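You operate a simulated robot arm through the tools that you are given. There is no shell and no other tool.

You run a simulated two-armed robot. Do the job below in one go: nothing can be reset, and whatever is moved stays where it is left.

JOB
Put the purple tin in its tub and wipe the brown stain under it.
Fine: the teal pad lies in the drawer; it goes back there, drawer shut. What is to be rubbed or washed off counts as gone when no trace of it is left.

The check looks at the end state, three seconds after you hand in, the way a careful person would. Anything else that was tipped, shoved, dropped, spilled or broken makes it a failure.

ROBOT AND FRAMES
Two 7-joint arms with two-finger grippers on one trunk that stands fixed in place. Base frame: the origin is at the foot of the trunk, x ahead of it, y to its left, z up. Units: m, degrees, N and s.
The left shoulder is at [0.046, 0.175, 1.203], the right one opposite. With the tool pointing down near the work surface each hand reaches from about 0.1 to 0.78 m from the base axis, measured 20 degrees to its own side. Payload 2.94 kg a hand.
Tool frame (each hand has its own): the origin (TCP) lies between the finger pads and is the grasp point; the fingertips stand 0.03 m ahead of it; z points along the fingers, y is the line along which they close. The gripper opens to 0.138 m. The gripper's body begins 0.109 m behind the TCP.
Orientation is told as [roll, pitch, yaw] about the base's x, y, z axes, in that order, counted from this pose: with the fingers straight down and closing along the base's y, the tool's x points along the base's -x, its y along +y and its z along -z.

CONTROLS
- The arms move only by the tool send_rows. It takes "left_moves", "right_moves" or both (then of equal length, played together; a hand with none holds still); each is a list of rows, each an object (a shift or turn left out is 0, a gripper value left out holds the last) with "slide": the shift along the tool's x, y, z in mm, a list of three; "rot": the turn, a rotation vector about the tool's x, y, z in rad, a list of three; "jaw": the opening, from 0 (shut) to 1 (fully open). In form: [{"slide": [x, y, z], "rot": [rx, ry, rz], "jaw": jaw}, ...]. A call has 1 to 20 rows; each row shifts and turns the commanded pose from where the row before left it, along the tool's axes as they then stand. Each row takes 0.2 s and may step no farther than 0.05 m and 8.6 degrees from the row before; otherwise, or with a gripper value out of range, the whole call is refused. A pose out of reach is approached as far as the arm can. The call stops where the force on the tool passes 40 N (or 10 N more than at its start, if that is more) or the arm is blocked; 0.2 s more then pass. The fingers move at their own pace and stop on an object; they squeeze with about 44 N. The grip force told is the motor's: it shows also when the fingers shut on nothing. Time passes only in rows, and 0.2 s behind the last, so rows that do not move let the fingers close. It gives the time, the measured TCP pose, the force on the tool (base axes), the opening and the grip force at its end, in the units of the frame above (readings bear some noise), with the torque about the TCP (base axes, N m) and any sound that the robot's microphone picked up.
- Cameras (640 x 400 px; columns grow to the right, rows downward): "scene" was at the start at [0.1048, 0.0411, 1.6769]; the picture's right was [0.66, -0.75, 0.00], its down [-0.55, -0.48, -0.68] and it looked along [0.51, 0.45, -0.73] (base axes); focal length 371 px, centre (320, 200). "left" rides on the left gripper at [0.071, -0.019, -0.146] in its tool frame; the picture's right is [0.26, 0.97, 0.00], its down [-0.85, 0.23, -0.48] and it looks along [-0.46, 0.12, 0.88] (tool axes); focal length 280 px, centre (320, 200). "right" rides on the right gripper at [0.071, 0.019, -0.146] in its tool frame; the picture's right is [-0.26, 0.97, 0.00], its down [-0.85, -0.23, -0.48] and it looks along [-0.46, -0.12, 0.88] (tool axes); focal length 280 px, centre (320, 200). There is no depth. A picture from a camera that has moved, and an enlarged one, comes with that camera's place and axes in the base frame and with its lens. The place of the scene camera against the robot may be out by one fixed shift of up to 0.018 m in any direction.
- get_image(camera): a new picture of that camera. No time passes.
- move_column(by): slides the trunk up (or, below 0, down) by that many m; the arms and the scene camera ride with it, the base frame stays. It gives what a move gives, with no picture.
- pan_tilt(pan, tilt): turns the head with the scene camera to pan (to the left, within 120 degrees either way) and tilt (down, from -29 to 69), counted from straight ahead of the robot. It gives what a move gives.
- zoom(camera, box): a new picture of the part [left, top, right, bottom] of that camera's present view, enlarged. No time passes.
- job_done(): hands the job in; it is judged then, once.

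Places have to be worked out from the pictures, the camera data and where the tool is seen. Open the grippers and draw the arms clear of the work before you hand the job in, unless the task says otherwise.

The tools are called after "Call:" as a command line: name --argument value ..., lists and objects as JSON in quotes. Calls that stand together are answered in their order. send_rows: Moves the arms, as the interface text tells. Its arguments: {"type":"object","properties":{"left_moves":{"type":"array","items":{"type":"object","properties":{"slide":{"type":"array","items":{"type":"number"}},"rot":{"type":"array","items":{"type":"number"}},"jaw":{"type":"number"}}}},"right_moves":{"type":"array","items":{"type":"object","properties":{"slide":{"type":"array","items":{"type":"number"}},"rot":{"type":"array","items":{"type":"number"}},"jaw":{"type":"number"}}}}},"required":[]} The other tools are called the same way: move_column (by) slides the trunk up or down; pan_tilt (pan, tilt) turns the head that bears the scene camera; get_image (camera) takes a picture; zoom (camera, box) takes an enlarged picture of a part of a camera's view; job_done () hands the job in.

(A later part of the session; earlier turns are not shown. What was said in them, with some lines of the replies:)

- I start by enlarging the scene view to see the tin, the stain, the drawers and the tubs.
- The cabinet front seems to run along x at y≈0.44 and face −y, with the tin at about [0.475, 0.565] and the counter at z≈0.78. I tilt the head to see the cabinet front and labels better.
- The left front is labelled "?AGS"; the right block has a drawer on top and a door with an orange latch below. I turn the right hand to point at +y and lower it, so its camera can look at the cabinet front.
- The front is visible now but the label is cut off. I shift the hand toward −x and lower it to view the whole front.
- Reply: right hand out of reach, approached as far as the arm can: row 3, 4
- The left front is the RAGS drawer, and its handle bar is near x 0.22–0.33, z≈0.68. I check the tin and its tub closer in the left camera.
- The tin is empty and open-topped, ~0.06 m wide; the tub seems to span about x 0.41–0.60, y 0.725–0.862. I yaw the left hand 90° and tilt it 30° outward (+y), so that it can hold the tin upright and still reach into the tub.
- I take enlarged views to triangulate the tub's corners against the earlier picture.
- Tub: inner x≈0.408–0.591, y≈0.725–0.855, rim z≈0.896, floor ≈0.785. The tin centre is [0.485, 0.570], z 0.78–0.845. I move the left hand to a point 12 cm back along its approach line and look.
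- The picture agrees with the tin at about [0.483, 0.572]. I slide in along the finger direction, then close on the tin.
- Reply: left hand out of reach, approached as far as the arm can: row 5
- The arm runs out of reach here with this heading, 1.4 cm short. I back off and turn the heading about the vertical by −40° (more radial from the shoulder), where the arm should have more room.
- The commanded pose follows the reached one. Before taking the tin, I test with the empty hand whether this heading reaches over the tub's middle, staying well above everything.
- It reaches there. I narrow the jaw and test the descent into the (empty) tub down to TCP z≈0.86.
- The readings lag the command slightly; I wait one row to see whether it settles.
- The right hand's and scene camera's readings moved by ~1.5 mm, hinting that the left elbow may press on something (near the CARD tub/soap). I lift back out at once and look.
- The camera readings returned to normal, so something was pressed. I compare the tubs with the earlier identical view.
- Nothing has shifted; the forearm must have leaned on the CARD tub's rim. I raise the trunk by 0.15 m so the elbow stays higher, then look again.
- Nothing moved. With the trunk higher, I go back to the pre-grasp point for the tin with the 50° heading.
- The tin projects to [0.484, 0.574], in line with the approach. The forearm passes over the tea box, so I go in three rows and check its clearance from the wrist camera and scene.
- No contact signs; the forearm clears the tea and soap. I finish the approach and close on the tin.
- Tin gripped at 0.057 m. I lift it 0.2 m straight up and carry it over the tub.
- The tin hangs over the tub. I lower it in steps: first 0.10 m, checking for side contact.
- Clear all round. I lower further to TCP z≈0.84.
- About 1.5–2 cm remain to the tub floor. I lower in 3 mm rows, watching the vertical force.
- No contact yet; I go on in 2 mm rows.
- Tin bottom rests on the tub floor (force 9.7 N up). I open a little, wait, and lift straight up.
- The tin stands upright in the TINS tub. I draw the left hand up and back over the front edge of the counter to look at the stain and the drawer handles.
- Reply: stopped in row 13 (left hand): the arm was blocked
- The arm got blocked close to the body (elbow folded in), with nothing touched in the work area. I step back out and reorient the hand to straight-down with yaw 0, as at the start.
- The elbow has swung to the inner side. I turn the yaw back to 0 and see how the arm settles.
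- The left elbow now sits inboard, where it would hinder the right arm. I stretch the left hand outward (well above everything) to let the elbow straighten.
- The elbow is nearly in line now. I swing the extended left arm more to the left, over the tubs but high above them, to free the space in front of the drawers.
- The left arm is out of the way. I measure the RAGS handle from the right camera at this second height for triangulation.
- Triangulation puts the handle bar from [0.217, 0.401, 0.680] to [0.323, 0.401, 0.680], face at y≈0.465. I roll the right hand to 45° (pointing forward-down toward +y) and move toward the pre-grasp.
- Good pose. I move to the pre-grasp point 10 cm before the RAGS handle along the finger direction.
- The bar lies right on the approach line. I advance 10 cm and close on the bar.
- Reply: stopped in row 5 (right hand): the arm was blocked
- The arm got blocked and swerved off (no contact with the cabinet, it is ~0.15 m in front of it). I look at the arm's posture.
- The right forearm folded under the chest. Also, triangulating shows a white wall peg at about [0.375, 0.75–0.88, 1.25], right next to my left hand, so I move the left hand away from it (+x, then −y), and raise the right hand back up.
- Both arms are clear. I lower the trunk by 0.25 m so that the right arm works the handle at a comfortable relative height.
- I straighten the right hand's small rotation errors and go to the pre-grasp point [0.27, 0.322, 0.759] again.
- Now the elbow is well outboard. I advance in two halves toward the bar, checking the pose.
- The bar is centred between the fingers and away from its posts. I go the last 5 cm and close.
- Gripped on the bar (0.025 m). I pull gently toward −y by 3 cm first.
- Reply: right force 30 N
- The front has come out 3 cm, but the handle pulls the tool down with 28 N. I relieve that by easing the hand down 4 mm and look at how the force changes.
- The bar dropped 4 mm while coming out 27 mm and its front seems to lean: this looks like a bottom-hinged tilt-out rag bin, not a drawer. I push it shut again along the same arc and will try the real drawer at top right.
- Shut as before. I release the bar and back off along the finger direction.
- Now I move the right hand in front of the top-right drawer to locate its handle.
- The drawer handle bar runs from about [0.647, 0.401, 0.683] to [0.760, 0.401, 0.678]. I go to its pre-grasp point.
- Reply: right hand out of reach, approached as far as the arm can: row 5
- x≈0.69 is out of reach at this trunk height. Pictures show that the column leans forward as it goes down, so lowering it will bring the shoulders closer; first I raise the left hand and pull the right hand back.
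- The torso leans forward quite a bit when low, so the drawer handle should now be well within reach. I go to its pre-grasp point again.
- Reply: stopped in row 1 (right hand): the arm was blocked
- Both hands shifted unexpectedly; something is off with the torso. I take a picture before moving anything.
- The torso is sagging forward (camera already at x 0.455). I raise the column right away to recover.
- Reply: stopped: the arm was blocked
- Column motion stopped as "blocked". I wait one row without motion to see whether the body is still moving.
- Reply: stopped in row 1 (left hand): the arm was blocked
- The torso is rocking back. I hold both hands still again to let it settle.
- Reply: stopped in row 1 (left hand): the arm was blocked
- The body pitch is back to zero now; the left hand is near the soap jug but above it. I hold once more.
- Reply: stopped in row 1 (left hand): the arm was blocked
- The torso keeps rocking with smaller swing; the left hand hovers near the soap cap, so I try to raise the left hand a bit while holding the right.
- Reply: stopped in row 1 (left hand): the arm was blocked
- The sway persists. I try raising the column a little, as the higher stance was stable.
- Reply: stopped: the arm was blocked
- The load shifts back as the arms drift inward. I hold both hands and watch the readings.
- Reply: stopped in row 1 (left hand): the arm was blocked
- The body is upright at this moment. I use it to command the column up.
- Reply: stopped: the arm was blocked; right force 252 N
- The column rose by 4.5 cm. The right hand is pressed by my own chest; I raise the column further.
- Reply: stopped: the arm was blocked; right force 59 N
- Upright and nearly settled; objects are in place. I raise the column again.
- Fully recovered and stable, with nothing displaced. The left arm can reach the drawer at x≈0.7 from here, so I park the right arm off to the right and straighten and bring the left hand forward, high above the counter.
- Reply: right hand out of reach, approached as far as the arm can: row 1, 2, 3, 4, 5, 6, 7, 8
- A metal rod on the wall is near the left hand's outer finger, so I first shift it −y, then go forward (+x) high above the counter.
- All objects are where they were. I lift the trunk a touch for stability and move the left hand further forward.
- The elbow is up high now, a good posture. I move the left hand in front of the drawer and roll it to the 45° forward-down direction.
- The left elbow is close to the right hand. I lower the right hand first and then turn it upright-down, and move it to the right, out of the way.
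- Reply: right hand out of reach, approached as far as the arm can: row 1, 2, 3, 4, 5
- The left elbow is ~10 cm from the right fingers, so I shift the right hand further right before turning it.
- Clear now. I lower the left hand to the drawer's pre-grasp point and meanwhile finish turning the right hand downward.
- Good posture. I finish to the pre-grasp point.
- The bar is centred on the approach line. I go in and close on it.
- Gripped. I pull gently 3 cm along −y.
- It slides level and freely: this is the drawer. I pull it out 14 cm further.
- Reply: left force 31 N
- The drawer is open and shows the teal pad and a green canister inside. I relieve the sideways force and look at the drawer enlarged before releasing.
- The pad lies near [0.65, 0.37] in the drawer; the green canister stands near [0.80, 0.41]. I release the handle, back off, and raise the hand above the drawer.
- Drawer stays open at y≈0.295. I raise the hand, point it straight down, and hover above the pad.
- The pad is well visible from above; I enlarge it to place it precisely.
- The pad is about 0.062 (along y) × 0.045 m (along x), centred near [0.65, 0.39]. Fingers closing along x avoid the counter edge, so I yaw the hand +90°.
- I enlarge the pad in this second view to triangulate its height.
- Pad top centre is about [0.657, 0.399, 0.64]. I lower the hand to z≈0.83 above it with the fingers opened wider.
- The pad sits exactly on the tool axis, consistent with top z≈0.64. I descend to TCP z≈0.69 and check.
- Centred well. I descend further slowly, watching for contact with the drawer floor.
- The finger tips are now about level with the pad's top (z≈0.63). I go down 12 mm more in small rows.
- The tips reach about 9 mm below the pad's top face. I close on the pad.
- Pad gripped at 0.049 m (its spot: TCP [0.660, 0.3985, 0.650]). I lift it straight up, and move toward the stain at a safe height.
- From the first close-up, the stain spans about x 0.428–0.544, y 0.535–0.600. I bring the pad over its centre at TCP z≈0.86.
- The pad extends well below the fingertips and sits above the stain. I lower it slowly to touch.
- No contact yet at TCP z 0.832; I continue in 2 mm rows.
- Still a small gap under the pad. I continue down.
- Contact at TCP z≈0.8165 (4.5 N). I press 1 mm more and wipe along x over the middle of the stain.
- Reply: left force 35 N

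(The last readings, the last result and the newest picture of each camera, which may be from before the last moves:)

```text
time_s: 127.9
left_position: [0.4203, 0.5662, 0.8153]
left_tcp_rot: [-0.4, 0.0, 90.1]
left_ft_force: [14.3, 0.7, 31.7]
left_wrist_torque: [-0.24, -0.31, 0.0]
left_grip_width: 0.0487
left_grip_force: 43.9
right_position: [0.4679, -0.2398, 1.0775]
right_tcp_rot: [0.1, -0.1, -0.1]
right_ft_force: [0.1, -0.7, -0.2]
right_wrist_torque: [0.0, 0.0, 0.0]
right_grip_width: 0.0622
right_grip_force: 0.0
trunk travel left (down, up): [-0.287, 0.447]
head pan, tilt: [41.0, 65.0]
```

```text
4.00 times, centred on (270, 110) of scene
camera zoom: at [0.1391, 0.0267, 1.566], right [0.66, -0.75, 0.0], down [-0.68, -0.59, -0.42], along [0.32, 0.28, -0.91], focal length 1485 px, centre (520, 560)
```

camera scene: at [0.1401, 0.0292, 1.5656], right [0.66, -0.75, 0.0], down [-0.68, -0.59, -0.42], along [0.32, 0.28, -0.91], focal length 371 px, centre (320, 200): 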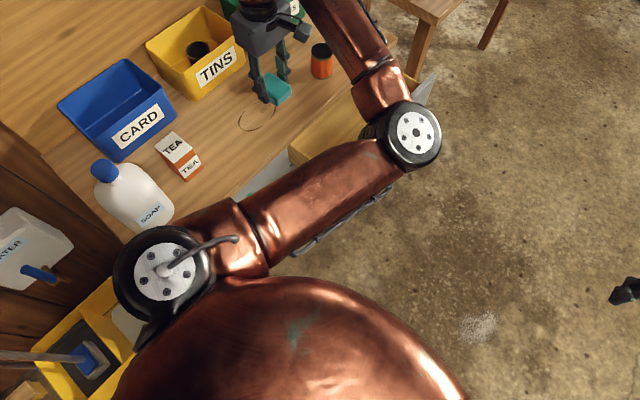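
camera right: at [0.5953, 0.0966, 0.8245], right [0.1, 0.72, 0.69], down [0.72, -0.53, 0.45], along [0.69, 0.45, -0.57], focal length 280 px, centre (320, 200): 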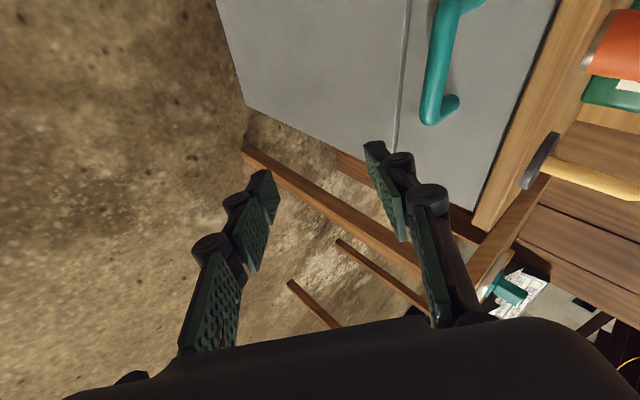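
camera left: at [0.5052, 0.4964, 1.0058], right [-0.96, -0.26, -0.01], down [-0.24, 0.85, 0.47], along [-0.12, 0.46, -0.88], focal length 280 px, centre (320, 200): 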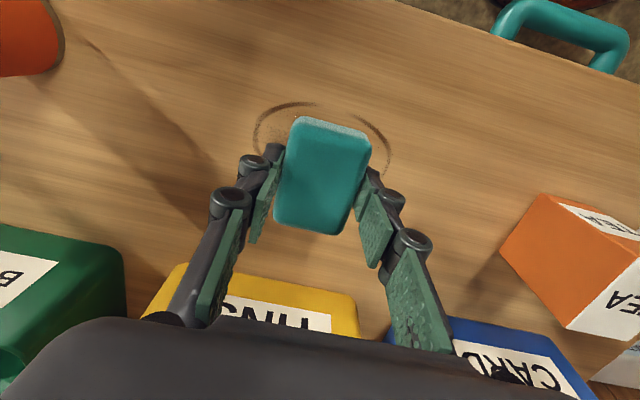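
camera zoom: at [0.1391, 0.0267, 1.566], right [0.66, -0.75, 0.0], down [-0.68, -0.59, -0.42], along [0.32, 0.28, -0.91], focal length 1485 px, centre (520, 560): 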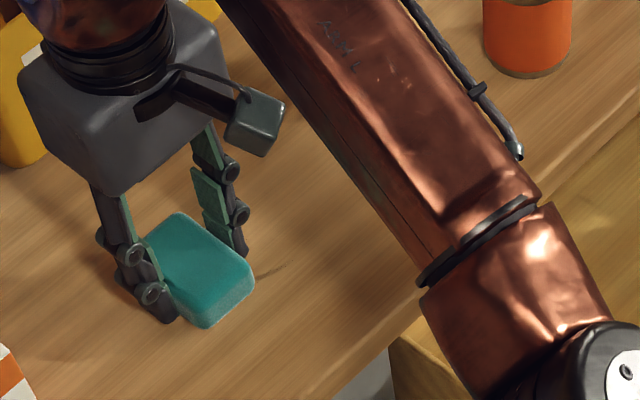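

The stain is largely gone after this pass. I ease the pressure and wipe along the back (y +18 mm) and the front (y −20 mm) as well.

Call:
send_rows --left_moves '[{"slide": [0, 0, -1.2]}, {"slide": [-9, 0, 0]}, {"slide": [-9, 0, 0]}, {"slide": [0, -20, 0]}, {"slide": [0, -20, 0]}, {"slide": [0, -20, 0]}, {"slide": [0, -20, 0]}, {"slide": [0, -20, 0]}, {"slide": [0, -20, 0]}, {"slide": [0, -17, 0]}, {}]'

Call:
zoom --camera "scene" --box '[200, 60, 340, 160]'

```text
time_s: 130.3
left_position: [0.5564, 0.5862, 0.8152]
left_tcp_rot: [-0.4, 0.0, 90.1]
left_ft_force: [0.6, -0.2, -0.6]
left_wrist_torque: [0.03, 0.0, -0.04]
left_grip_width: 0.0485
left_grip_force: 43.7
right_position: [0.4683, -0.2368, 1.0778]
right_tcp_rot: [0.0, 0.0, -0.1]
right_ft_force: [0.5, 0.6, 0.1]
right_wrist_torque: [0.01, 0.01, 0.01]
right_grip_width: 0.0623
right_grip_force: 0.1
trunk travel left (down, up): [-0.287, 0.447]
head pan, tilt: [41.0, 65.0]
```

```text
4.00 times, centred on (270, 110) of scene
camera zoom: at [0.1396, 0.0298, 1.5657], right [0.66, -0.75, 0.0], down [-0.68, -0.59, -0.42], along [0.32, 0.28, -0.91], focal length 1485 px, centre (520, 560)
```

zoom: 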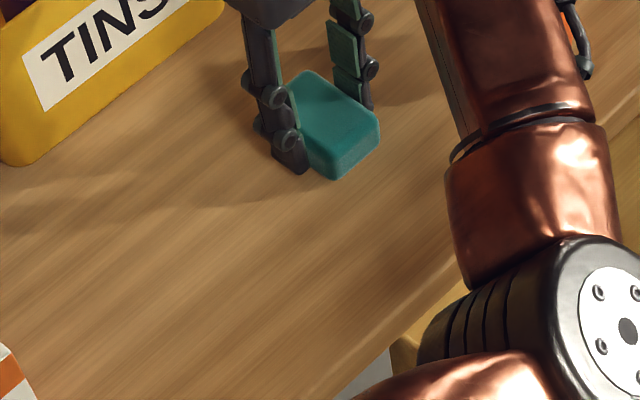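

No stain is visible now from here. For certainty I wipe the front strip too (y≈0.548), pressing lightly, then look closely.

Call:
send_rows --left_moves '[{"slide": [19, 0, 0]}, {"slide": [19, 0, 0]}, {"slide": [0, 0, 1.3]}, {"slide": [0, 20, 0]}, {"slide": [0, 20, 0]}, {"slide": [0, 20, 0]}, {"slide": [0, 20, 0]}, {"slide": [0, 20, 0]}, {"slide": [0, 20, 0]}, {"slide": [0, 17, 0]}, {}]'

Call:
zoom --camera "scene" --box '[200, 60, 340, 160]'

```text
time_s: 132.7
left_position: [0.4199, 0.5493, 0.8149]
left_tcp_rot: [-0.5, 0.1, 90.2]
left_ft_force: [4.1, -1.5, 8.5]
left_wrist_torque: [0.06, -0.1, -0.03]
left_grip_width: 0.0485
left_grip_force: 44.1
right_position: [0.4674, -0.2375, 1.0774]
right_tcp_rot: [0.0, 0.0, -0.1]
right_ft_force: [0.1, -0.3, 0.9]
right_wrist_torque: [-0.02, 0.0, -0.01]
right_grip_width: 0.0621
right_grip_force: 0.1
trunk travel left (down, up): [-0.287, 0.447]
head pan, tilt: [41.0, 65.0]
```

```text
4.00 times, centred on (270, 110) of scene
camera zoom: at [0.1394, 0.0288, 1.5657], right [0.66, -0.75, 0.0], down [-0.68, -0.59, -0.42], along [0.32, 0.28, -0.91], focal length 1485 px, centre (520, 560)
```

zoom: 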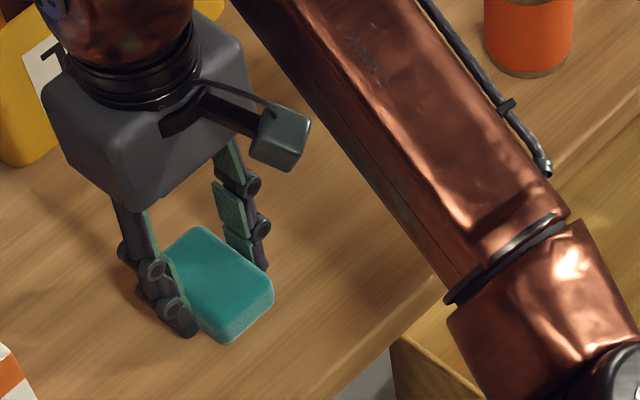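

I lift the pad and move toward the drawer so that both cameras can inspect the wiped spot.

Call:
send_rows --left_moves '[{"slide": [0, 0, -30]}, {"slide": [0, 0, -40]}, {"slide": [0, 0, -40]}, {"slide": [0, 0, -40]}, {"slide": [20, -40, 0]}, {"slide": [20, -40, 0]}, {"slide": [20, -40, 0]}, {"slide": [20, -40, 0]}, {"slide": [20, -40, 0]}, {"slide": [20, -40, 0]}, {}]'

Call:
zoom --camera "scene" --box '[200, 60, 340, 160]'

Call:
get_image --camera "left"

Call:
get_image --camera "scene"

```text
time_s: 135.1
left_position: [0.6571, 0.4301, 0.9654]
left_tcp_rot: [-0.5, 0.1, 90.2]
left_ft_force: [0.8, -0.2, -0.3]
left_wrist_torque: [0.06, -0.04, -0.05]
left_grip_width: 0.0486
left_grip_force: 44.3
right_position: [0.4685, -0.2372, 1.0774]
right_tcp_rot: [-0.1, 0.1, -0.1]
right_ft_force: [0.5, -0.8, 0.5]
right_wrist_torque: [-0.01, -0.01, 0.0]
right_grip_width: 0.062
right_grip_force: 0.1
trunk travel left (down, up): [-0.287, 0.447]
head pan, tilt: [41.0, 65.0]
```

```text
4.00 times, centred on (270, 110) of scene
camera zoom: at [0.1393, 0.0301, 1.5657], right [0.66, -0.75, 0.0], down [-0.68, -0.59, -0.42], along [0.32, 0.28, -0.91], focal length 1485 px, centre (520, 560)
```

zoom: 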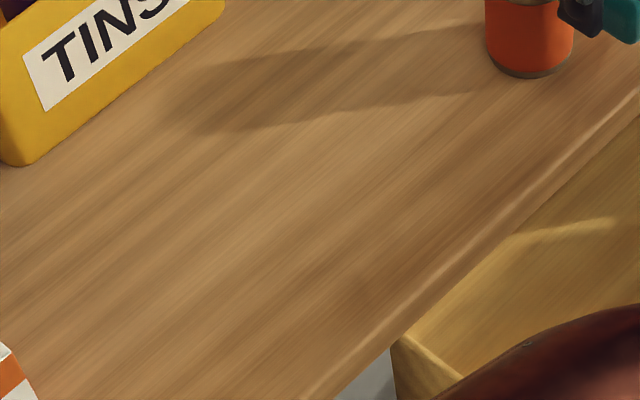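

```text
taken
camera left: at [0.6764, 0.3588, 1.1109], right [-0.96, -0.27, -0.01], down [-0.24, 0.85, 0.47], along [-0.12, 0.46, -0.88], focal length 280 px, centre (320, 200)
```

left: 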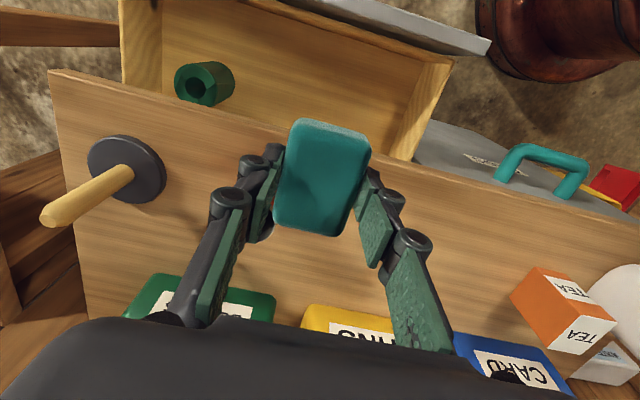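

```text
taken
camera scene: at [0.1393, 0.0301, 1.5657], right [0.66, -0.75, 0.0], down [-0.68, -0.59, -0.42], along [0.32, 0.28, -0.91], focal length 371 px, centre (320, 200)
```

scene: 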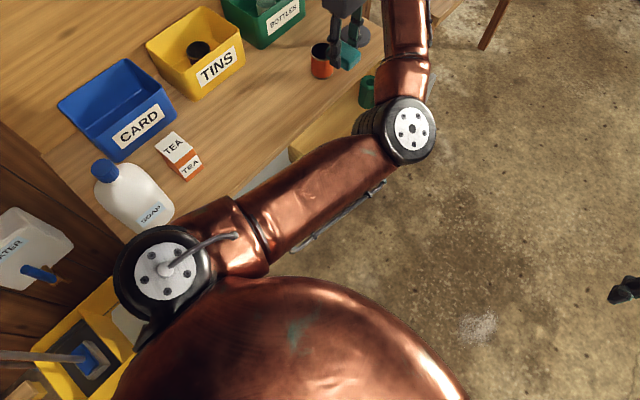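

The counter looks clean. I enlarge the spot more strongly to check for remaining traces.

Call:
zoom --camera "scene" --box '[230, 90, 290, 140]'

Call:
zoom --camera "left" --box '[360, 120, 540, 280]'

```text
8.00 times, centred on (260, 115) of scene
camera zoom: at [0.1393, 0.0301, 1.5657], right [0.66, -0.75, 0.0], down [-0.68, -0.59, -0.42], along [0.32, 0.28, -0.91], focal length 2969 px, centre (800, 880)
```

zoom: 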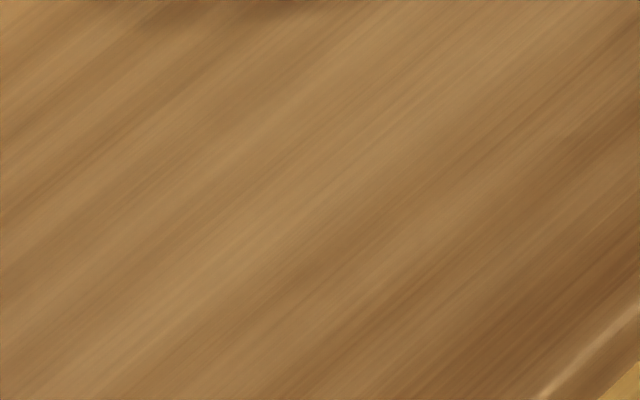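

```text
2.50 times, centred on (450, 200) of left
camera zoom: at [0.6764, 0.3588, 1.1109], right [-0.96, -0.27, -0.01], down [-0.24, 0.85, 0.47], along [-0.12, 0.46, -0.88], focal length 701 px, centre (-5, 200)
```

zoom: 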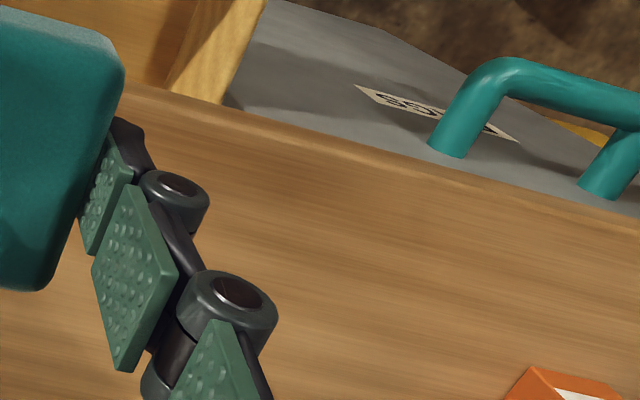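

No trace is left. I bring the pad back over its spot in the drawer and start lowering.

Call:
send_rows --left_moves '[{"slide": [15.8, -1.5, 0]}, {"slide": [15.8, -1.5, 0]}, {"slide": [0, 0, 40]}, {"slide": [0, 0, 40]}, {"slide": [0, 0, 40]}, {"slide": [0, 0, 40]}, {"slide": [0, 0, 40]}, {"slide": [0, 0, 40]}, {"slide": [0, 0, 40]}, {}]'

Call:
get_image --camera "left"

```text
time_s: 137.3
left_position: [0.6635, 0.3978, 0.6881]
left_tcp_rot: [-0.5, 0.1, 90.2]
left_ft_force: [0.4, 0.0, -0.6]
left_wrist_torque: [-0.02, -0.02, -0.01]
left_grip_width: 0.0484
left_grip_force: 44.4
right_position: [0.4678, -0.2374, 1.0771]
right_tcp_rot: [0.0, 0.0, -0.1]
right_ft_force: [-0.5, -0.1, 0.3]
right_wrist_torque: [0.0, -0.01, -0.01]
right_grip_width: 0.0622
right_grip_force: 0.0
trunk travel left (down, up): [-0.287, 0.447]
head pan, tilt: [41.0, 65.0]
```

```text
taken
camera left: at [0.6816, 0.3269, 0.8337], right [-0.96, -0.26, -0.01], down [-0.24, 0.85, 0.47], along [-0.12, 0.46, -0.88], focal length 280 px, centre (320, 200)
```

left: 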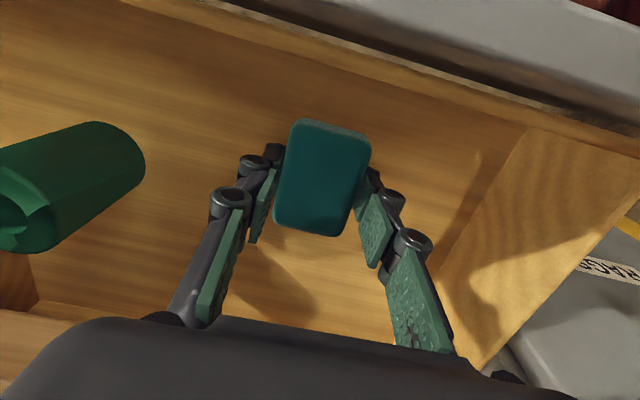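

The pad hovers above its place. I lower the last ~3.5 cm, slowing near the floor.

Call:
send_rows --left_moves '[{"slide": [0, 0, 12]}, {"slide": [0, 0, 12]}, {"slide": [0, 0, 7]}, {"slide": [0, 0, 3]}, {}]'

Call:
send_rows --left_moves '[{"slide": [0, 0, 2]}, {}]'

Call:
send_rows --left_moves '[{"slide": [0, 0, 1]}, {}]'

```text
time_s: 138.5
left_position: [0.665, 0.3981, 0.6527]
left_tcp_rot: [-0.5, 0.0, 90.2]
left_ft_force: [-0.4, 0.9, -1.0]
left_wrist_torque: [0.0, 0.0, 0.01]
left_grip_width: 0.0484
left_grip_force: 44.3
right_position: [0.4691, -0.2377, 1.0788]
right_tcp_rot: [0.0, -0.1, -0.1]
right_ft_force: [0.2, 0.1, 0.0]
right_wrist_torque: [0.01, 0.02, -0.01]
right_grip_width: 0.0623
right_grip_force: 0.1
trunk travel left (down, up): [-0.287, 0.447]
head pan, tilt: [41.0, 65.0]
```

```text
time_s: 139.1
left_position: [0.6632, 0.3979, 0.6487]
left_tcp_rot: [-0.6, 0.1, 90.3]
left_ft_force: [-0.7, 0.4, -0.5]
left_wrist_torque: [0.0, -0.03, -0.02]
left_grip_width: 0.0488
left_grip_force: 43.8
right_position: [0.4678, -0.2365, 1.0776]
right_tcp_rot: [0.0, 0.0, -0.1]
right_ft_force: [-0.6, 0.1, 0.5]
right_wrist_torque: [0.0, 0.0, 0.01]
right_grip_width: 0.062
right_grip_force: 0.0
trunk travel left (down, up): [-0.287, 0.447]
head pan, tilt: [41.0, 65.0]
```

```text
time_s: 139.7
left_position: [0.6632, 0.397, 0.6495]
left_tcp_rot: [-0.4, 0.0, 90.1]
left_ft_force: [-0.5, -0.4, 3.9]
left_wrist_torque: [-0.08, 0.12, 0.01]
left_grip_width: 0.0484
left_grip_force: 43.7
right_position: [0.468, -0.2374, 1.0779]
right_tcp_rot: [0.0, -0.1, -0.1]
right_ft_force: [0.2, 0.2, 0.4]
right_wrist_torque: [-0.02, -0.01, 0.01]
right_grip_width: 0.062
right_grip_force: 0.0
trunk travel left (down, up): [-0.287, 0.447]
head pan, tilt: [41.0, 65.0]
```

The pad rests on the drawer floor (3.9 N). I open the fingers and lift straight up.

Call:
send_rows --left_moves '[{"jaw": 0.62}, {}, {}, {}, {"slide": [0, 0, -20]}, {"slide": [0, 0, -40]}, {"slide": [0, 0, -45]}, {"slide": [0, 0, -45]}, {"slide": [0, 0, -45]}, {"slide": [0, 0, -45]}, {"slide": [0, 0, -45]}, {"slide": [0, 0, -45]}, {}]'

Call:
get_image --camera "left"

Call:
get_image --camera "scene"

```text
time_s: 142.5
left_position: [0.6609, 0.3976, 0.9777]
left_tcp_rot: [-0.3, 0.1, 90.1]
left_ft_force: [0.1, 0.5, -0.5]
left_wrist_torque: [0.01, 0.04, 0.02]
left_grip_width: 0.0854
left_grip_force: 0.2
right_position: [0.4692, -0.238, 1.0776]
right_tcp_rot: [0.0, 0.1, -0.1]
right_ft_force: [0.1, -0.4, -0.1]
right_wrist_torque: [0.03, 0.02, -0.01]
right_grip_width: 0.0623
right_grip_force: 0.1
trunk travel left (down, up): [-0.287, 0.447]
head pan, tilt: [41.0, 65.0]
```

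```text
taken
camera left: at [0.6783, 0.327, 1.1245], right [-0.96, -0.26, 0.0], down [-0.23, 0.85, 0.47], along [-0.12, 0.46, -0.88], focal length 280 px, centre (320, 200)
```

left: 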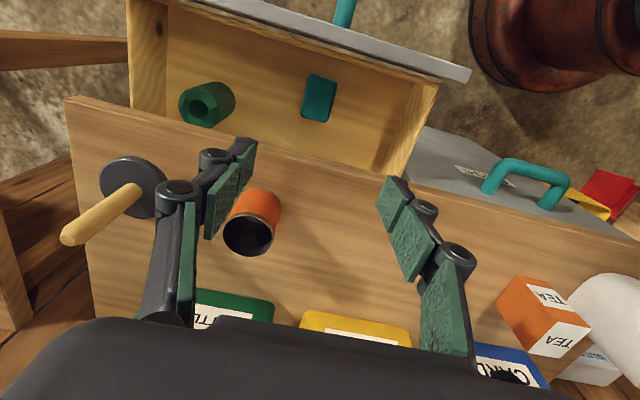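

```text
taken
camera scene: at [0.1404, 0.0299, 1.5655], right [0.66, -0.75, 0.0], down [-0.68, -0.59, -0.42], along [0.32, 0.28, -0.91], focal length 371 px, centre (320, 200)
```

scene: 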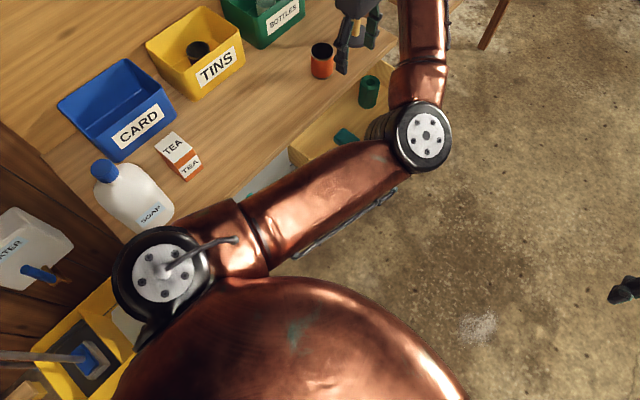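

The pad lies in its place and the canister still stands. I now move the hand out in front of the drawer, fingers closed, to push it shut by its handle bar.

Call:
send_rows --left_moves '[{"slide": [36, -6.7, 0], "jaw": 0.0}, {"slide": [38, -6.7, 0]}, {"slide": [38, -6.7, 0]}, {"slide": [38, -6.7, 0]}, {"slide": [38, -6.7, 0]}, {"slide": [38, -6.7, 0]}, {"slide": [10, 0, 0]}, {}]'

Call:
get_image --camera "left"

Call:
get_image --camera "scene"

```text
time_s: 144.3
left_position: [0.7004, 0.1622, 0.9773]
left_tcp_rot: [-0.3, 0.1, 90.2]
left_ft_force: [0.1, 0.1, 0.7]
left_wrist_torque: [0.01, -0.02, 0.02]
left_grip_width: 0.0
left_grip_force: 28.0
right_position: [0.4692, -0.2378, 1.0783]
right_tcp_rot: [0.0, 0.0, -0.2]
right_ft_force: [-0.2, -0.1, 0.5]
right_wrist_torque: [-0.01, 0.01, 0.01]
right_grip_width: 0.0619
right_grip_force: 0.0
trunk travel left (down, up): [-0.287, 0.447]
head pan, tilt: [41.0, 65.0]
```

```text
taken
camera left: at [0.7193, 0.0912, 1.124], right [-0.96, -0.26, -0.01], down [-0.24, 0.85, 0.47], along [-0.12, 0.46, -0.88], focal length 280 px, centre (320, 200)
```

left: 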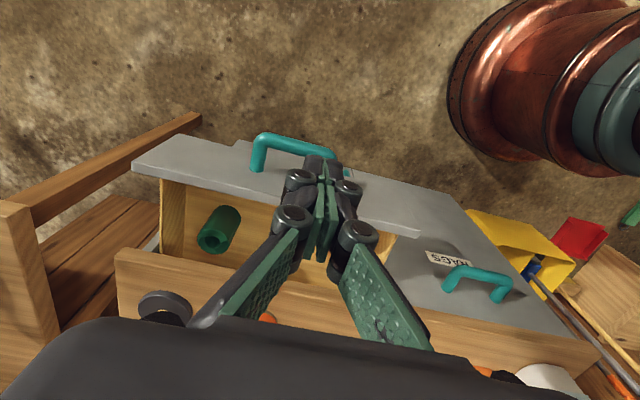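

```text
taken
camera scene: at [0.1399, 0.029, 1.5657], right [0.66, -0.75, 0.0], down [-0.68, -0.59, -0.42], along [0.32, 0.28, -0.91], focal length 371 px, centre (320, 200)
```

scene: 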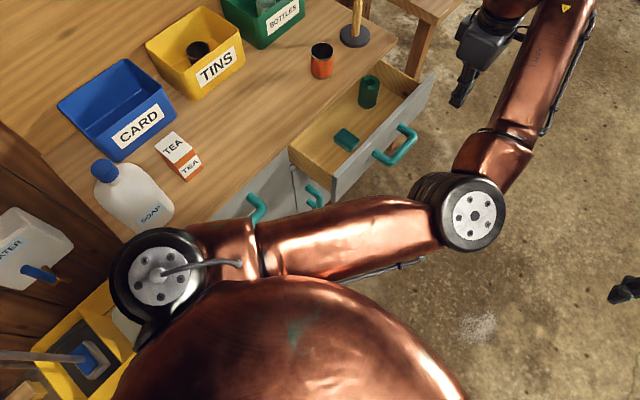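

The bar is at y≈0.235, x≈0.66–0.78, ahead of the closed fingers. I descend in front of it to TCP z≈0.69.

Call:
send_rows --left_moves '[{"slide": [0, -5, 41]}, {"slide": [0, -5, 41]}, {"slide": [0, 0, 41]}, {"slide": [0, 0, 41]}, {"slide": [0, 0, 41]}, {"slide": [0, 0, 41]}, {"slide": [0, 0, 41]}, {}]'

Call:
get_image --camera "left"

Call:
zoom --camera "scene" --box '[280, 50, 520, 220]'

```text
time_s: 146.1
left_position: [0.7123, 0.1613, 0.6923]
left_tcp_rot: [-0.4, 0.0, 90.3]
left_ft_force: [0.8, -1.0, -0.4]
left_wrist_torque: [0.03, -0.01, -0.01]
left_grip_width: 0.0
left_grip_force: 28.3
right_position: [0.4678, -0.2381, 1.0783]
right_tcp_rot: [0.0, -0.1, -0.2]
right_ft_force: [0.1, 0.5, -0.7]
right_wrist_torque: [0.01, 0.01, 0.0]
right_grip_width: 0.0622
right_grip_force: 0.0
trunk travel left (down, up): [-0.287, 0.447]
head pan, tilt: [41.0, 65.0]
```

```text
taken
camera left: at [0.7311, 0.0895, 0.8375], right [-0.96, -0.26, -0.01], down [-0.24, 0.85, 0.47], along [-0.12, 0.46, -0.88], focal length 280 px, centre (320, 200)
```

left: 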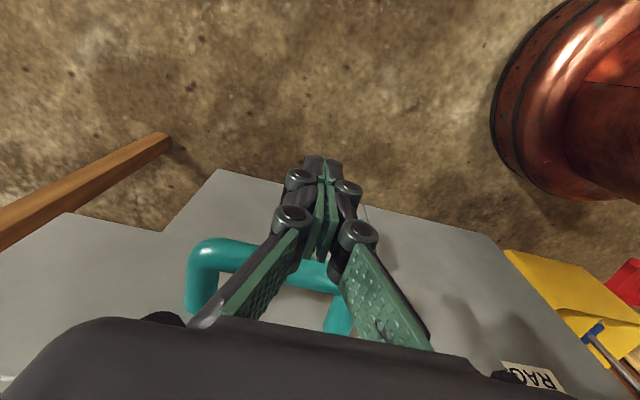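

```text
2.35 times, centred on (400, 135) of scene
camera zoom: at [0.1393, 0.029, 1.5658], right [0.66, -0.75, 0.0], down [-0.68, -0.59, -0.42], along [0.32, 0.28, -0.91], focal length 873 px, centre (132, 353)
```

zoom: 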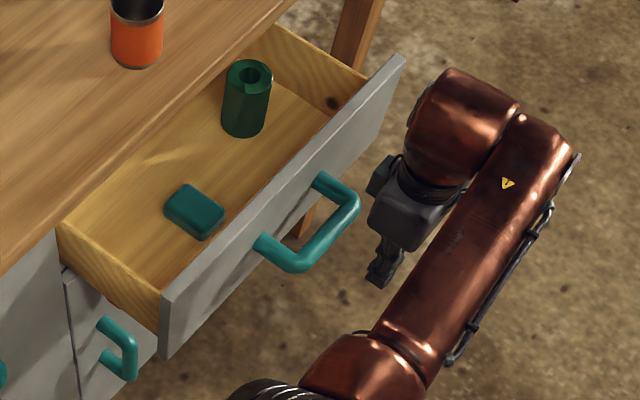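

Fingers are in front of the bar at mid-height. I push slowly toward +y (gently, so the canister stays upright).

Call:
send_rows --left_moves '[{"slide": [-10, 0, 0]}, {"slide": [-10, 0, 0]}, {"slide": [-10, 0, 0]}, {"slide": [-6, 0, 0]}, {"slide": [-6, 0, 0]}, {"slide": [-6, 0, 0]}, {"slide": [-6, 0, 0]}, {"slide": [-6, 0, 0]}, {}]'

Call:
zoom --camera "scene" --box '[280, 50, 520, 220]'

```text
time_s: 148.1
left_position: [0.7136, 0.2219, 0.6917]
left_tcp_rot: [-0.4, 0.1, 90.2]
left_ft_force: [-0.6, -0.5, -0.7]
left_wrist_torque: [0.02, 0.02, 0.02]
left_grip_width: 0.0001
left_grip_force: 28.4
right_position: [0.4689, -0.2363, 1.078]
right_tcp_rot: [0.0, 0.0, -0.1]
right_ft_force: [0.0, 0.0, 0.5]
right_wrist_torque: [0.02, 0.0, 0.04]
right_grip_width: 0.0619
right_grip_force: 0.1
trunk travel left (down, up): [-0.287, 0.447]
head pan, tilt: [41.0, 65.0]
```

```text
2.35 times, centred on (400, 135) of scene
camera zoom: at [0.1397, 0.0293, 1.5657], right [0.66, -0.75, 0.0], down [-0.68, -0.59, -0.42], along [0.32, 0.28, -0.91], focal length 873 px, centre (132, 353)
```

zoom: 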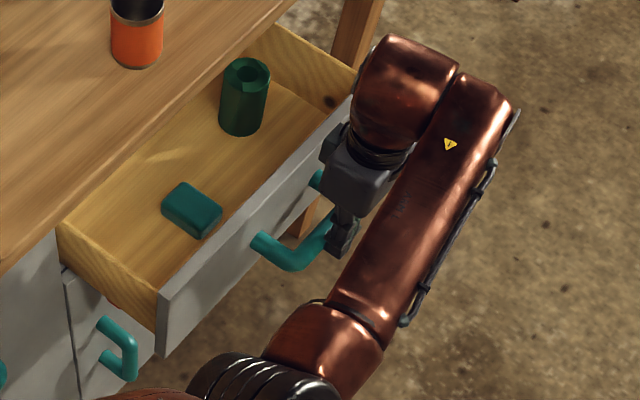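

Contact made; the drawer starts moving in and the canister stands. I continue pushing at 8 mm per row.

Call:
send_rows --left_moves '[{"slide": [-8, 0, 0]}, {"slide": [-8, 0, 0]}, {"slide": [-8, 0, 0]}, {"slide": [-8, 0, 0]}, {"slide": [-8, 0, 0]}, {"slide": [-8, 0, 0]}, {"slide": [-8, 0, 0]}, {"slide": [-8, 0, 0]}, {"slide": [-8, 0, 0]}, {"slide": [-8, 0, 0]}, {}]'

Call:
zoom --camera "scene" --box '[280, 50, 520, 220]'

```text
time_s: 150.5
left_position: [0.7136, 0.3023, 0.6916]
left_tcp_rot: [-0.3, 0.1, 90.2]
left_ft_force: [-0.9, 0.0, -0.2]
left_wrist_torque: [-0.02, -0.01, -0.04]
left_grip_width: 0.0
left_grip_force: 28.0
right_position: [0.4677, -0.2385, 1.077]
right_tcp_rot: [0.0, 0.0, -0.1]
right_ft_force: [-0.2, -0.3, 0.3]
right_wrist_torque: [0.03, 0.0, -0.06]
right_grip_width: 0.0619
right_grip_force: 0.1
trunk travel left (down, up): [-0.287, 0.447]
head pan, tilt: [41.0, 65.0]
```

```text
2.35 times, centred on (400, 135) of scene
camera zoom: at [0.1397, 0.0294, 1.5657], right [0.66, -0.75, 0.0], down [-0.68, -0.59, -0.42], along [0.32, 0.28, -0.91], focal length 873 px, centre (132, 353)
```

zoom: 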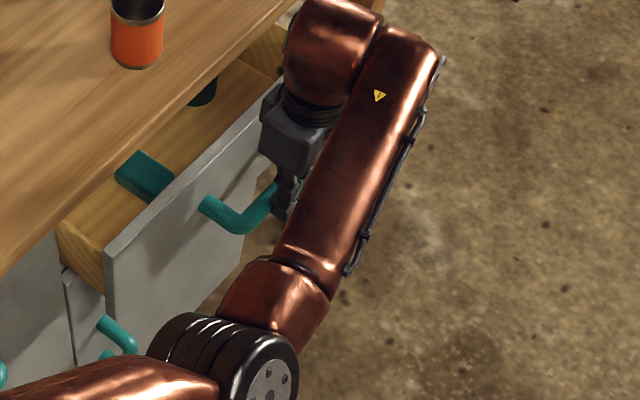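

Going well. I continue nearly to the closed position.

Call:
send_rows --left_moves '[{"slide": [-8, 0, 0]}, {"slide": [-8, 0, 0]}, {"slide": [-8, 0, 0]}, {"slide": [-8, 0, 0]}, {"slide": [-8, 0, 0]}, {"slide": [-8, 0, 0]}, {"slide": [-8, 0, 0]}, {"slide": [-8, 0, 0]}, {}]'

Call:
zoom --camera "scene" --box '[280, 50, 520, 220]'

Call:
get_image --camera "left"

```text
time_s: 152.5
left_position: [0.7139, 0.365, 0.6902]
left_tcp_rot: [-0.4, 0.2, 90.2]
left_ft_force: [-0.8, 0.4, -0.4]
left_wrist_torque: [0.0, 0.04, -0.01]
left_grip_width: 0.0
left_grip_force: 28.1
right_position: [0.4686, -0.2383, 1.0782]
right_tcp_rot: [0.1, 0.0, -0.1]
right_ft_force: [-0.3, -0.3, 0.6]
right_wrist_torque: [-0.02, -0.02, 0.01]
right_grip_width: 0.0622
right_grip_force: 0.2
trunk travel left (down, up): [-0.287, 0.447]
head pan, tilt: [41.0, 65.0]
```

```text
2.35 times, centred on (400, 135) of scene
camera zoom: at [0.1397, 0.0294, 1.5657], right [0.66, -0.75, 0.0], down [-0.68, -0.59, -0.42], along [0.32, 0.28, -0.91], focal length 873 px, centre (132, 353)
```

zoom: 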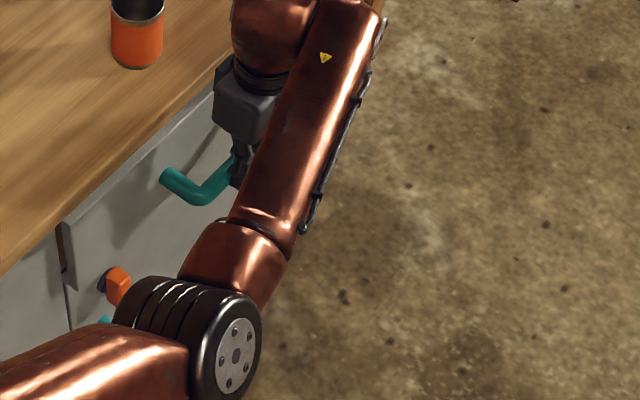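

```text
taken
camera left: at [0.7319, 0.2948, 0.8376], right [-0.96, -0.27, -0.01], down [-0.24, 0.85, 0.47], along [-0.12, 0.46, -0.88], focal length 280 px, centre (320, 200)
```

left: 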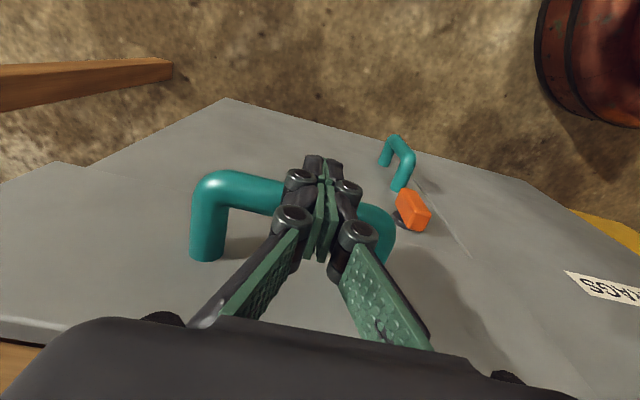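

About 2 cm remain. I push on in smaller rows until the front seats.

Call:
send_rows --left_moves '[{"slide": [-5, 0, 0]}, {"slide": [-5, 0, 0]}, {"slide": [-5, 0, 0]}, {"slide": [-3, 0, 0]}, {}]'

Call:
send_rows --left_moves '[{"slide": [-3, 0, 0]}, {"slide": [-3, 0, 0]}, {}]'

Call:
zoom --camera "scene" --box '[280, 50, 520, 220]'

```text
time_s: 153.7
left_position: [0.7129, 0.3826, 0.6914]
left_tcp_rot: [-0.4, 0.2, 90.1]
left_ft_force: [0.5, -0.1, -0.3]
left_wrist_torque: [-0.03, -0.04, 0.03]
left_grip_width: 0.0
left_grip_force: 28.7
right_position: [0.4681, -0.2367, 1.0777]
right_tcp_rot: [0.0, -0.1, -0.1]
right_ft_force: [0.5, -0.8, -0.2]
right_wrist_torque: [-0.04, -0.03, -0.02]
right_grip_width: 0.0622
right_grip_force: 0.2
trunk travel left (down, up): [-0.287, 0.447]
head pan, tilt: [41.0, 65.0]
```

```text
time_s: 154.5
left_position: [0.7135, 0.387, 0.6912]
left_tcp_rot: [-0.4, 0.2, 90.0]
left_ft_force: [-3.3, -9.5, 1.5]
left_wrist_torque: [-0.18, 0.08, -0.02]
left_grip_width: 0.0061
left_grip_force: 28.0
right_position: [0.4676, -0.2381, 1.0783]
right_tcp_rot: [-0.1, -0.2, -0.1]
right_ft_force: [-0.3, 0.2, 0.4]
right_wrist_torque: [-0.02, 0.01, -0.02]
right_grip_width: 0.0621
right_grip_force: 0.0
trunk travel left (down, up): [-0.287, 0.447]
head pan, tilt: [41.0, 65.0]
```

```text
2.35 times, centred on (400, 135) of scene
camera zoom: at [0.1391, 0.0285, 1.5658], right [0.66, -0.76, 0.0], down [-0.68, -0.59, -0.42], along [0.32, 0.28, -0.91], focal length 873 px, centre (132, 353)
```

zoom: 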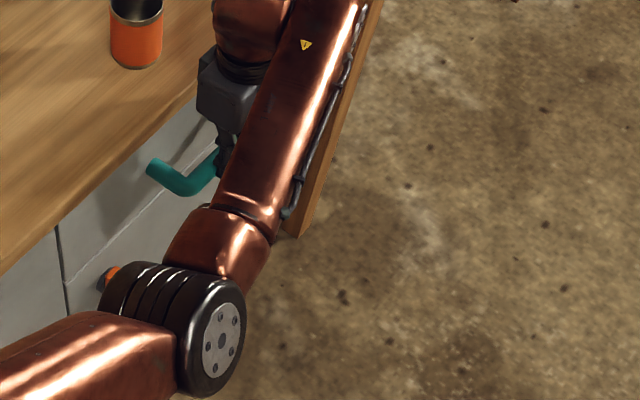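

The push force rose to 9.5 N: the front is seated. I add a small firm push, then back away and check.

Call:
send_rows --left_moves '[{"slide": [-1.5, 0, 0]}, {}, {"slide": [15, 0, 0]}, {"slide": [30, 0, 0]}, {"slide": [40, 0, 0]}, {"slide": [40, 0, 0]}, {}]'

Call:
get_image --camera "left"

Call:
zoom --camera "scene" --box '[240, 50, 480, 220]'

```text
time_s: 156.1
left_position: [0.7113, 0.2643, 0.6918]
left_tcp_rot: [-0.4, 0.1, 90.2]
left_ft_force: [0.4, 0.7, -0.7]
left_wrist_torque: [-0.02, 0.03, -0.01]
left_grip_width: 0.0
left_grip_force: 28.7
right_position: [0.4674, -0.2373, 1.0775]
right_tcp_rot: [-0.1, 0.0, -0.1]
right_ft_force: [0.3, 0.8, 0.1]
right_wrist_torque: [-0.02, 0.04, 0.04]
right_grip_width: 0.0621
right_grip_force: 0.1
trunk travel left (down, up): [-0.287, 0.447]
head pan, tilt: [41.0, 65.0]
```

```text
taken
camera left: at [0.7307, 0.1936, 0.8385], right [-0.96, -0.27, -0.01], down [-0.24, 0.85, 0.47], along [-0.12, 0.46, -0.88], focal length 280 px, centre (320, 200)
```

left: 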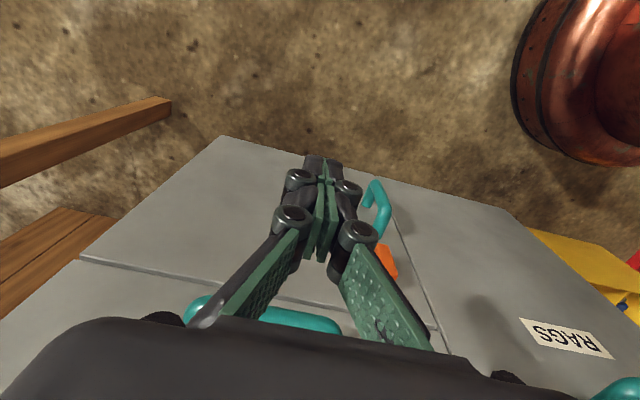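

```text
2.35 times, centred on (360, 135) of scene
camera zoom: at [0.1396, 0.0303, 1.5657], right [0.66, -0.75, 0.0], down [-0.68, -0.59, -0.42], along [0.32, 0.28, -0.91], focal length 873 px, centre (226, 353)
```

zoom: 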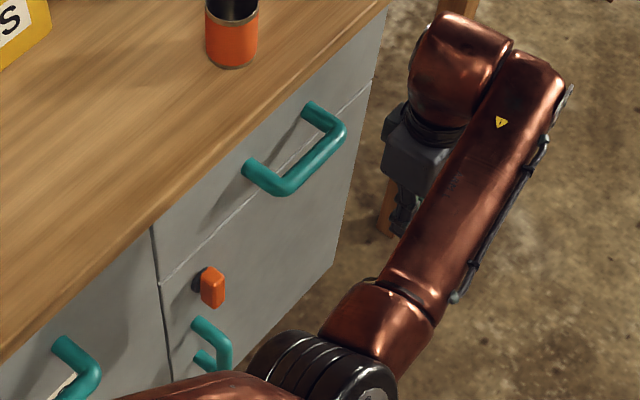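

The drawer is flush shut and the RAGS front is shut too. I draw the left hand away and up, open both grippers, and take final pictures.

Call:
send_rows --left_moves '[{"slide": [40, 0, -20]}, {"slide": [40, 0, -30]}, {"slide": [20, 0, -40]}, {"slide": [0, 0, -45]}, {"slide": [0, 0, -45]}, {"slide": [0, 0, -45]}, {"slide": [0, 0, -45]}, {"slide": [0, 0, -45], "jaw": 1}, {}, {}, {}]' --right_moves '[{"jaw": 1}, {}, {}, {}, {}, {}, {}, {}, {}, {}, {}]'

Call:
get_image --camera "scene"

Call:
get_image --camera "left"

Call:
zoom --camera "scene" --box '[120, 0, 400, 180]'

```text
time_s: 158.5
left_position: [0.7124, 0.167, 1.0052]
left_tcp_rot: [-0.3, 0.1, 90.1]
left_ft_force: [-0.3, 0.5, -0.8]
left_wrist_torque: [0.03, -0.02, 0.0]
left_grip_width: 0.0897
left_grip_force: 0.1
right_position: [0.4691, -0.2376, 1.0776]
right_tcp_rot: [0.0, 0.0, -0.1]
right_ft_force: [1.3, 1.1, 0.1]
right_wrist_torque: [-0.01, -0.01, 0.0]
right_grip_width: 0.1379
right_grip_force: 0.1
trunk travel left (down, up): [-0.287, 0.447]
head pan, tilt: [41.0, 65.0]
```

```text
taken
camera scene: at [0.1401, 0.0292, 1.5657], right [0.66, -0.75, 0.0], down [-0.68, -0.59, -0.42], along [0.32, 0.28, -0.91], focal length 371 px, centre (320, 200)
```

scene: 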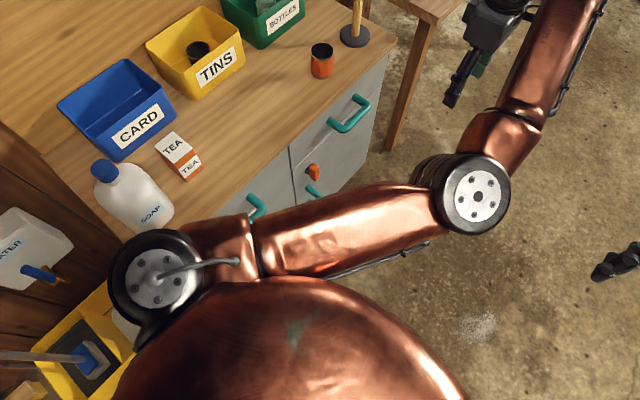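

```text
taken
camera left: at [0.7307, 0.0952, 1.1516], right [-0.96, -0.26, -0.01], down [-0.24, 0.85, 0.47], along [-0.12, 0.46, -0.88], focal length 280 px, centre (320, 200)
```

left: 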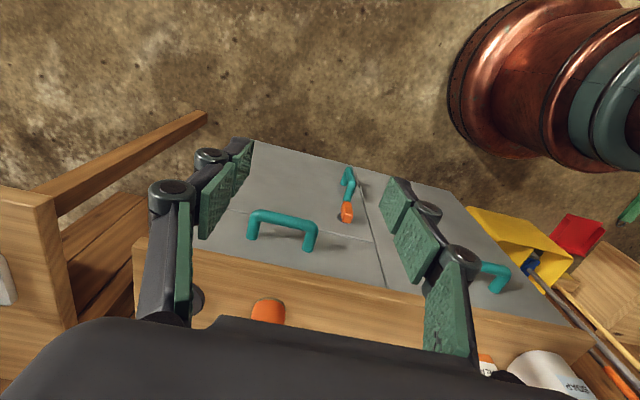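

```text
2.22 times, centred on (260, 90) of scene
camera zoom: at [0.1401, 0.0292, 1.5657], right [0.66, -0.75, 0.0], down [-0.68, -0.59, -0.42], along [0.32, 0.28, -0.91], focal length 825 px, centre (453, 444)
```

zoom: 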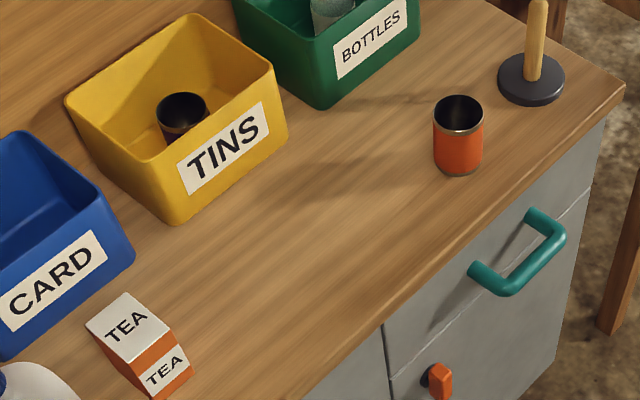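

Tin in its tub, stain gone without a trace, pad back in the shut drawer, everything else in place, and both arms are clear with grippers open. I hand in.

Call:
job_done

```text
The job is handed in.
```

I handed the job in. The purple tin stands upright in the TINS tub and the brown stain is wiped off. The teal pad is back in its drawer, and the drawer is shut.

In the last enlarged pictures I saw no trace of the stain. The tubs, tea, soap and orange tin looked where they were. The green canister in the drawer was still upright when I last saw it, with the drawer half shut.

A few things went differently from a clean run:

- **RAGS panel:** I took it for the drawer at first and pulled it out about 3 cm. It moved like a tilt-out bin, so I pushed it shut again. It looks flush.
- **CARD tub:** on an empty test reach into the TINS tub, my left forearm seemed to press on something, probably the CARD tub's rim. Neither tub had moved when I compared pictures.
- **Trunk sway:** lowering the trunk too far made the body rock forward and back for a few seconds. The left hand passed close over the soap, and the right hand pressed hard against my own chest. I recovered by raising the trunk and saw nothing in the work area displaced.

Both arms are clear of the work with the grippers open.
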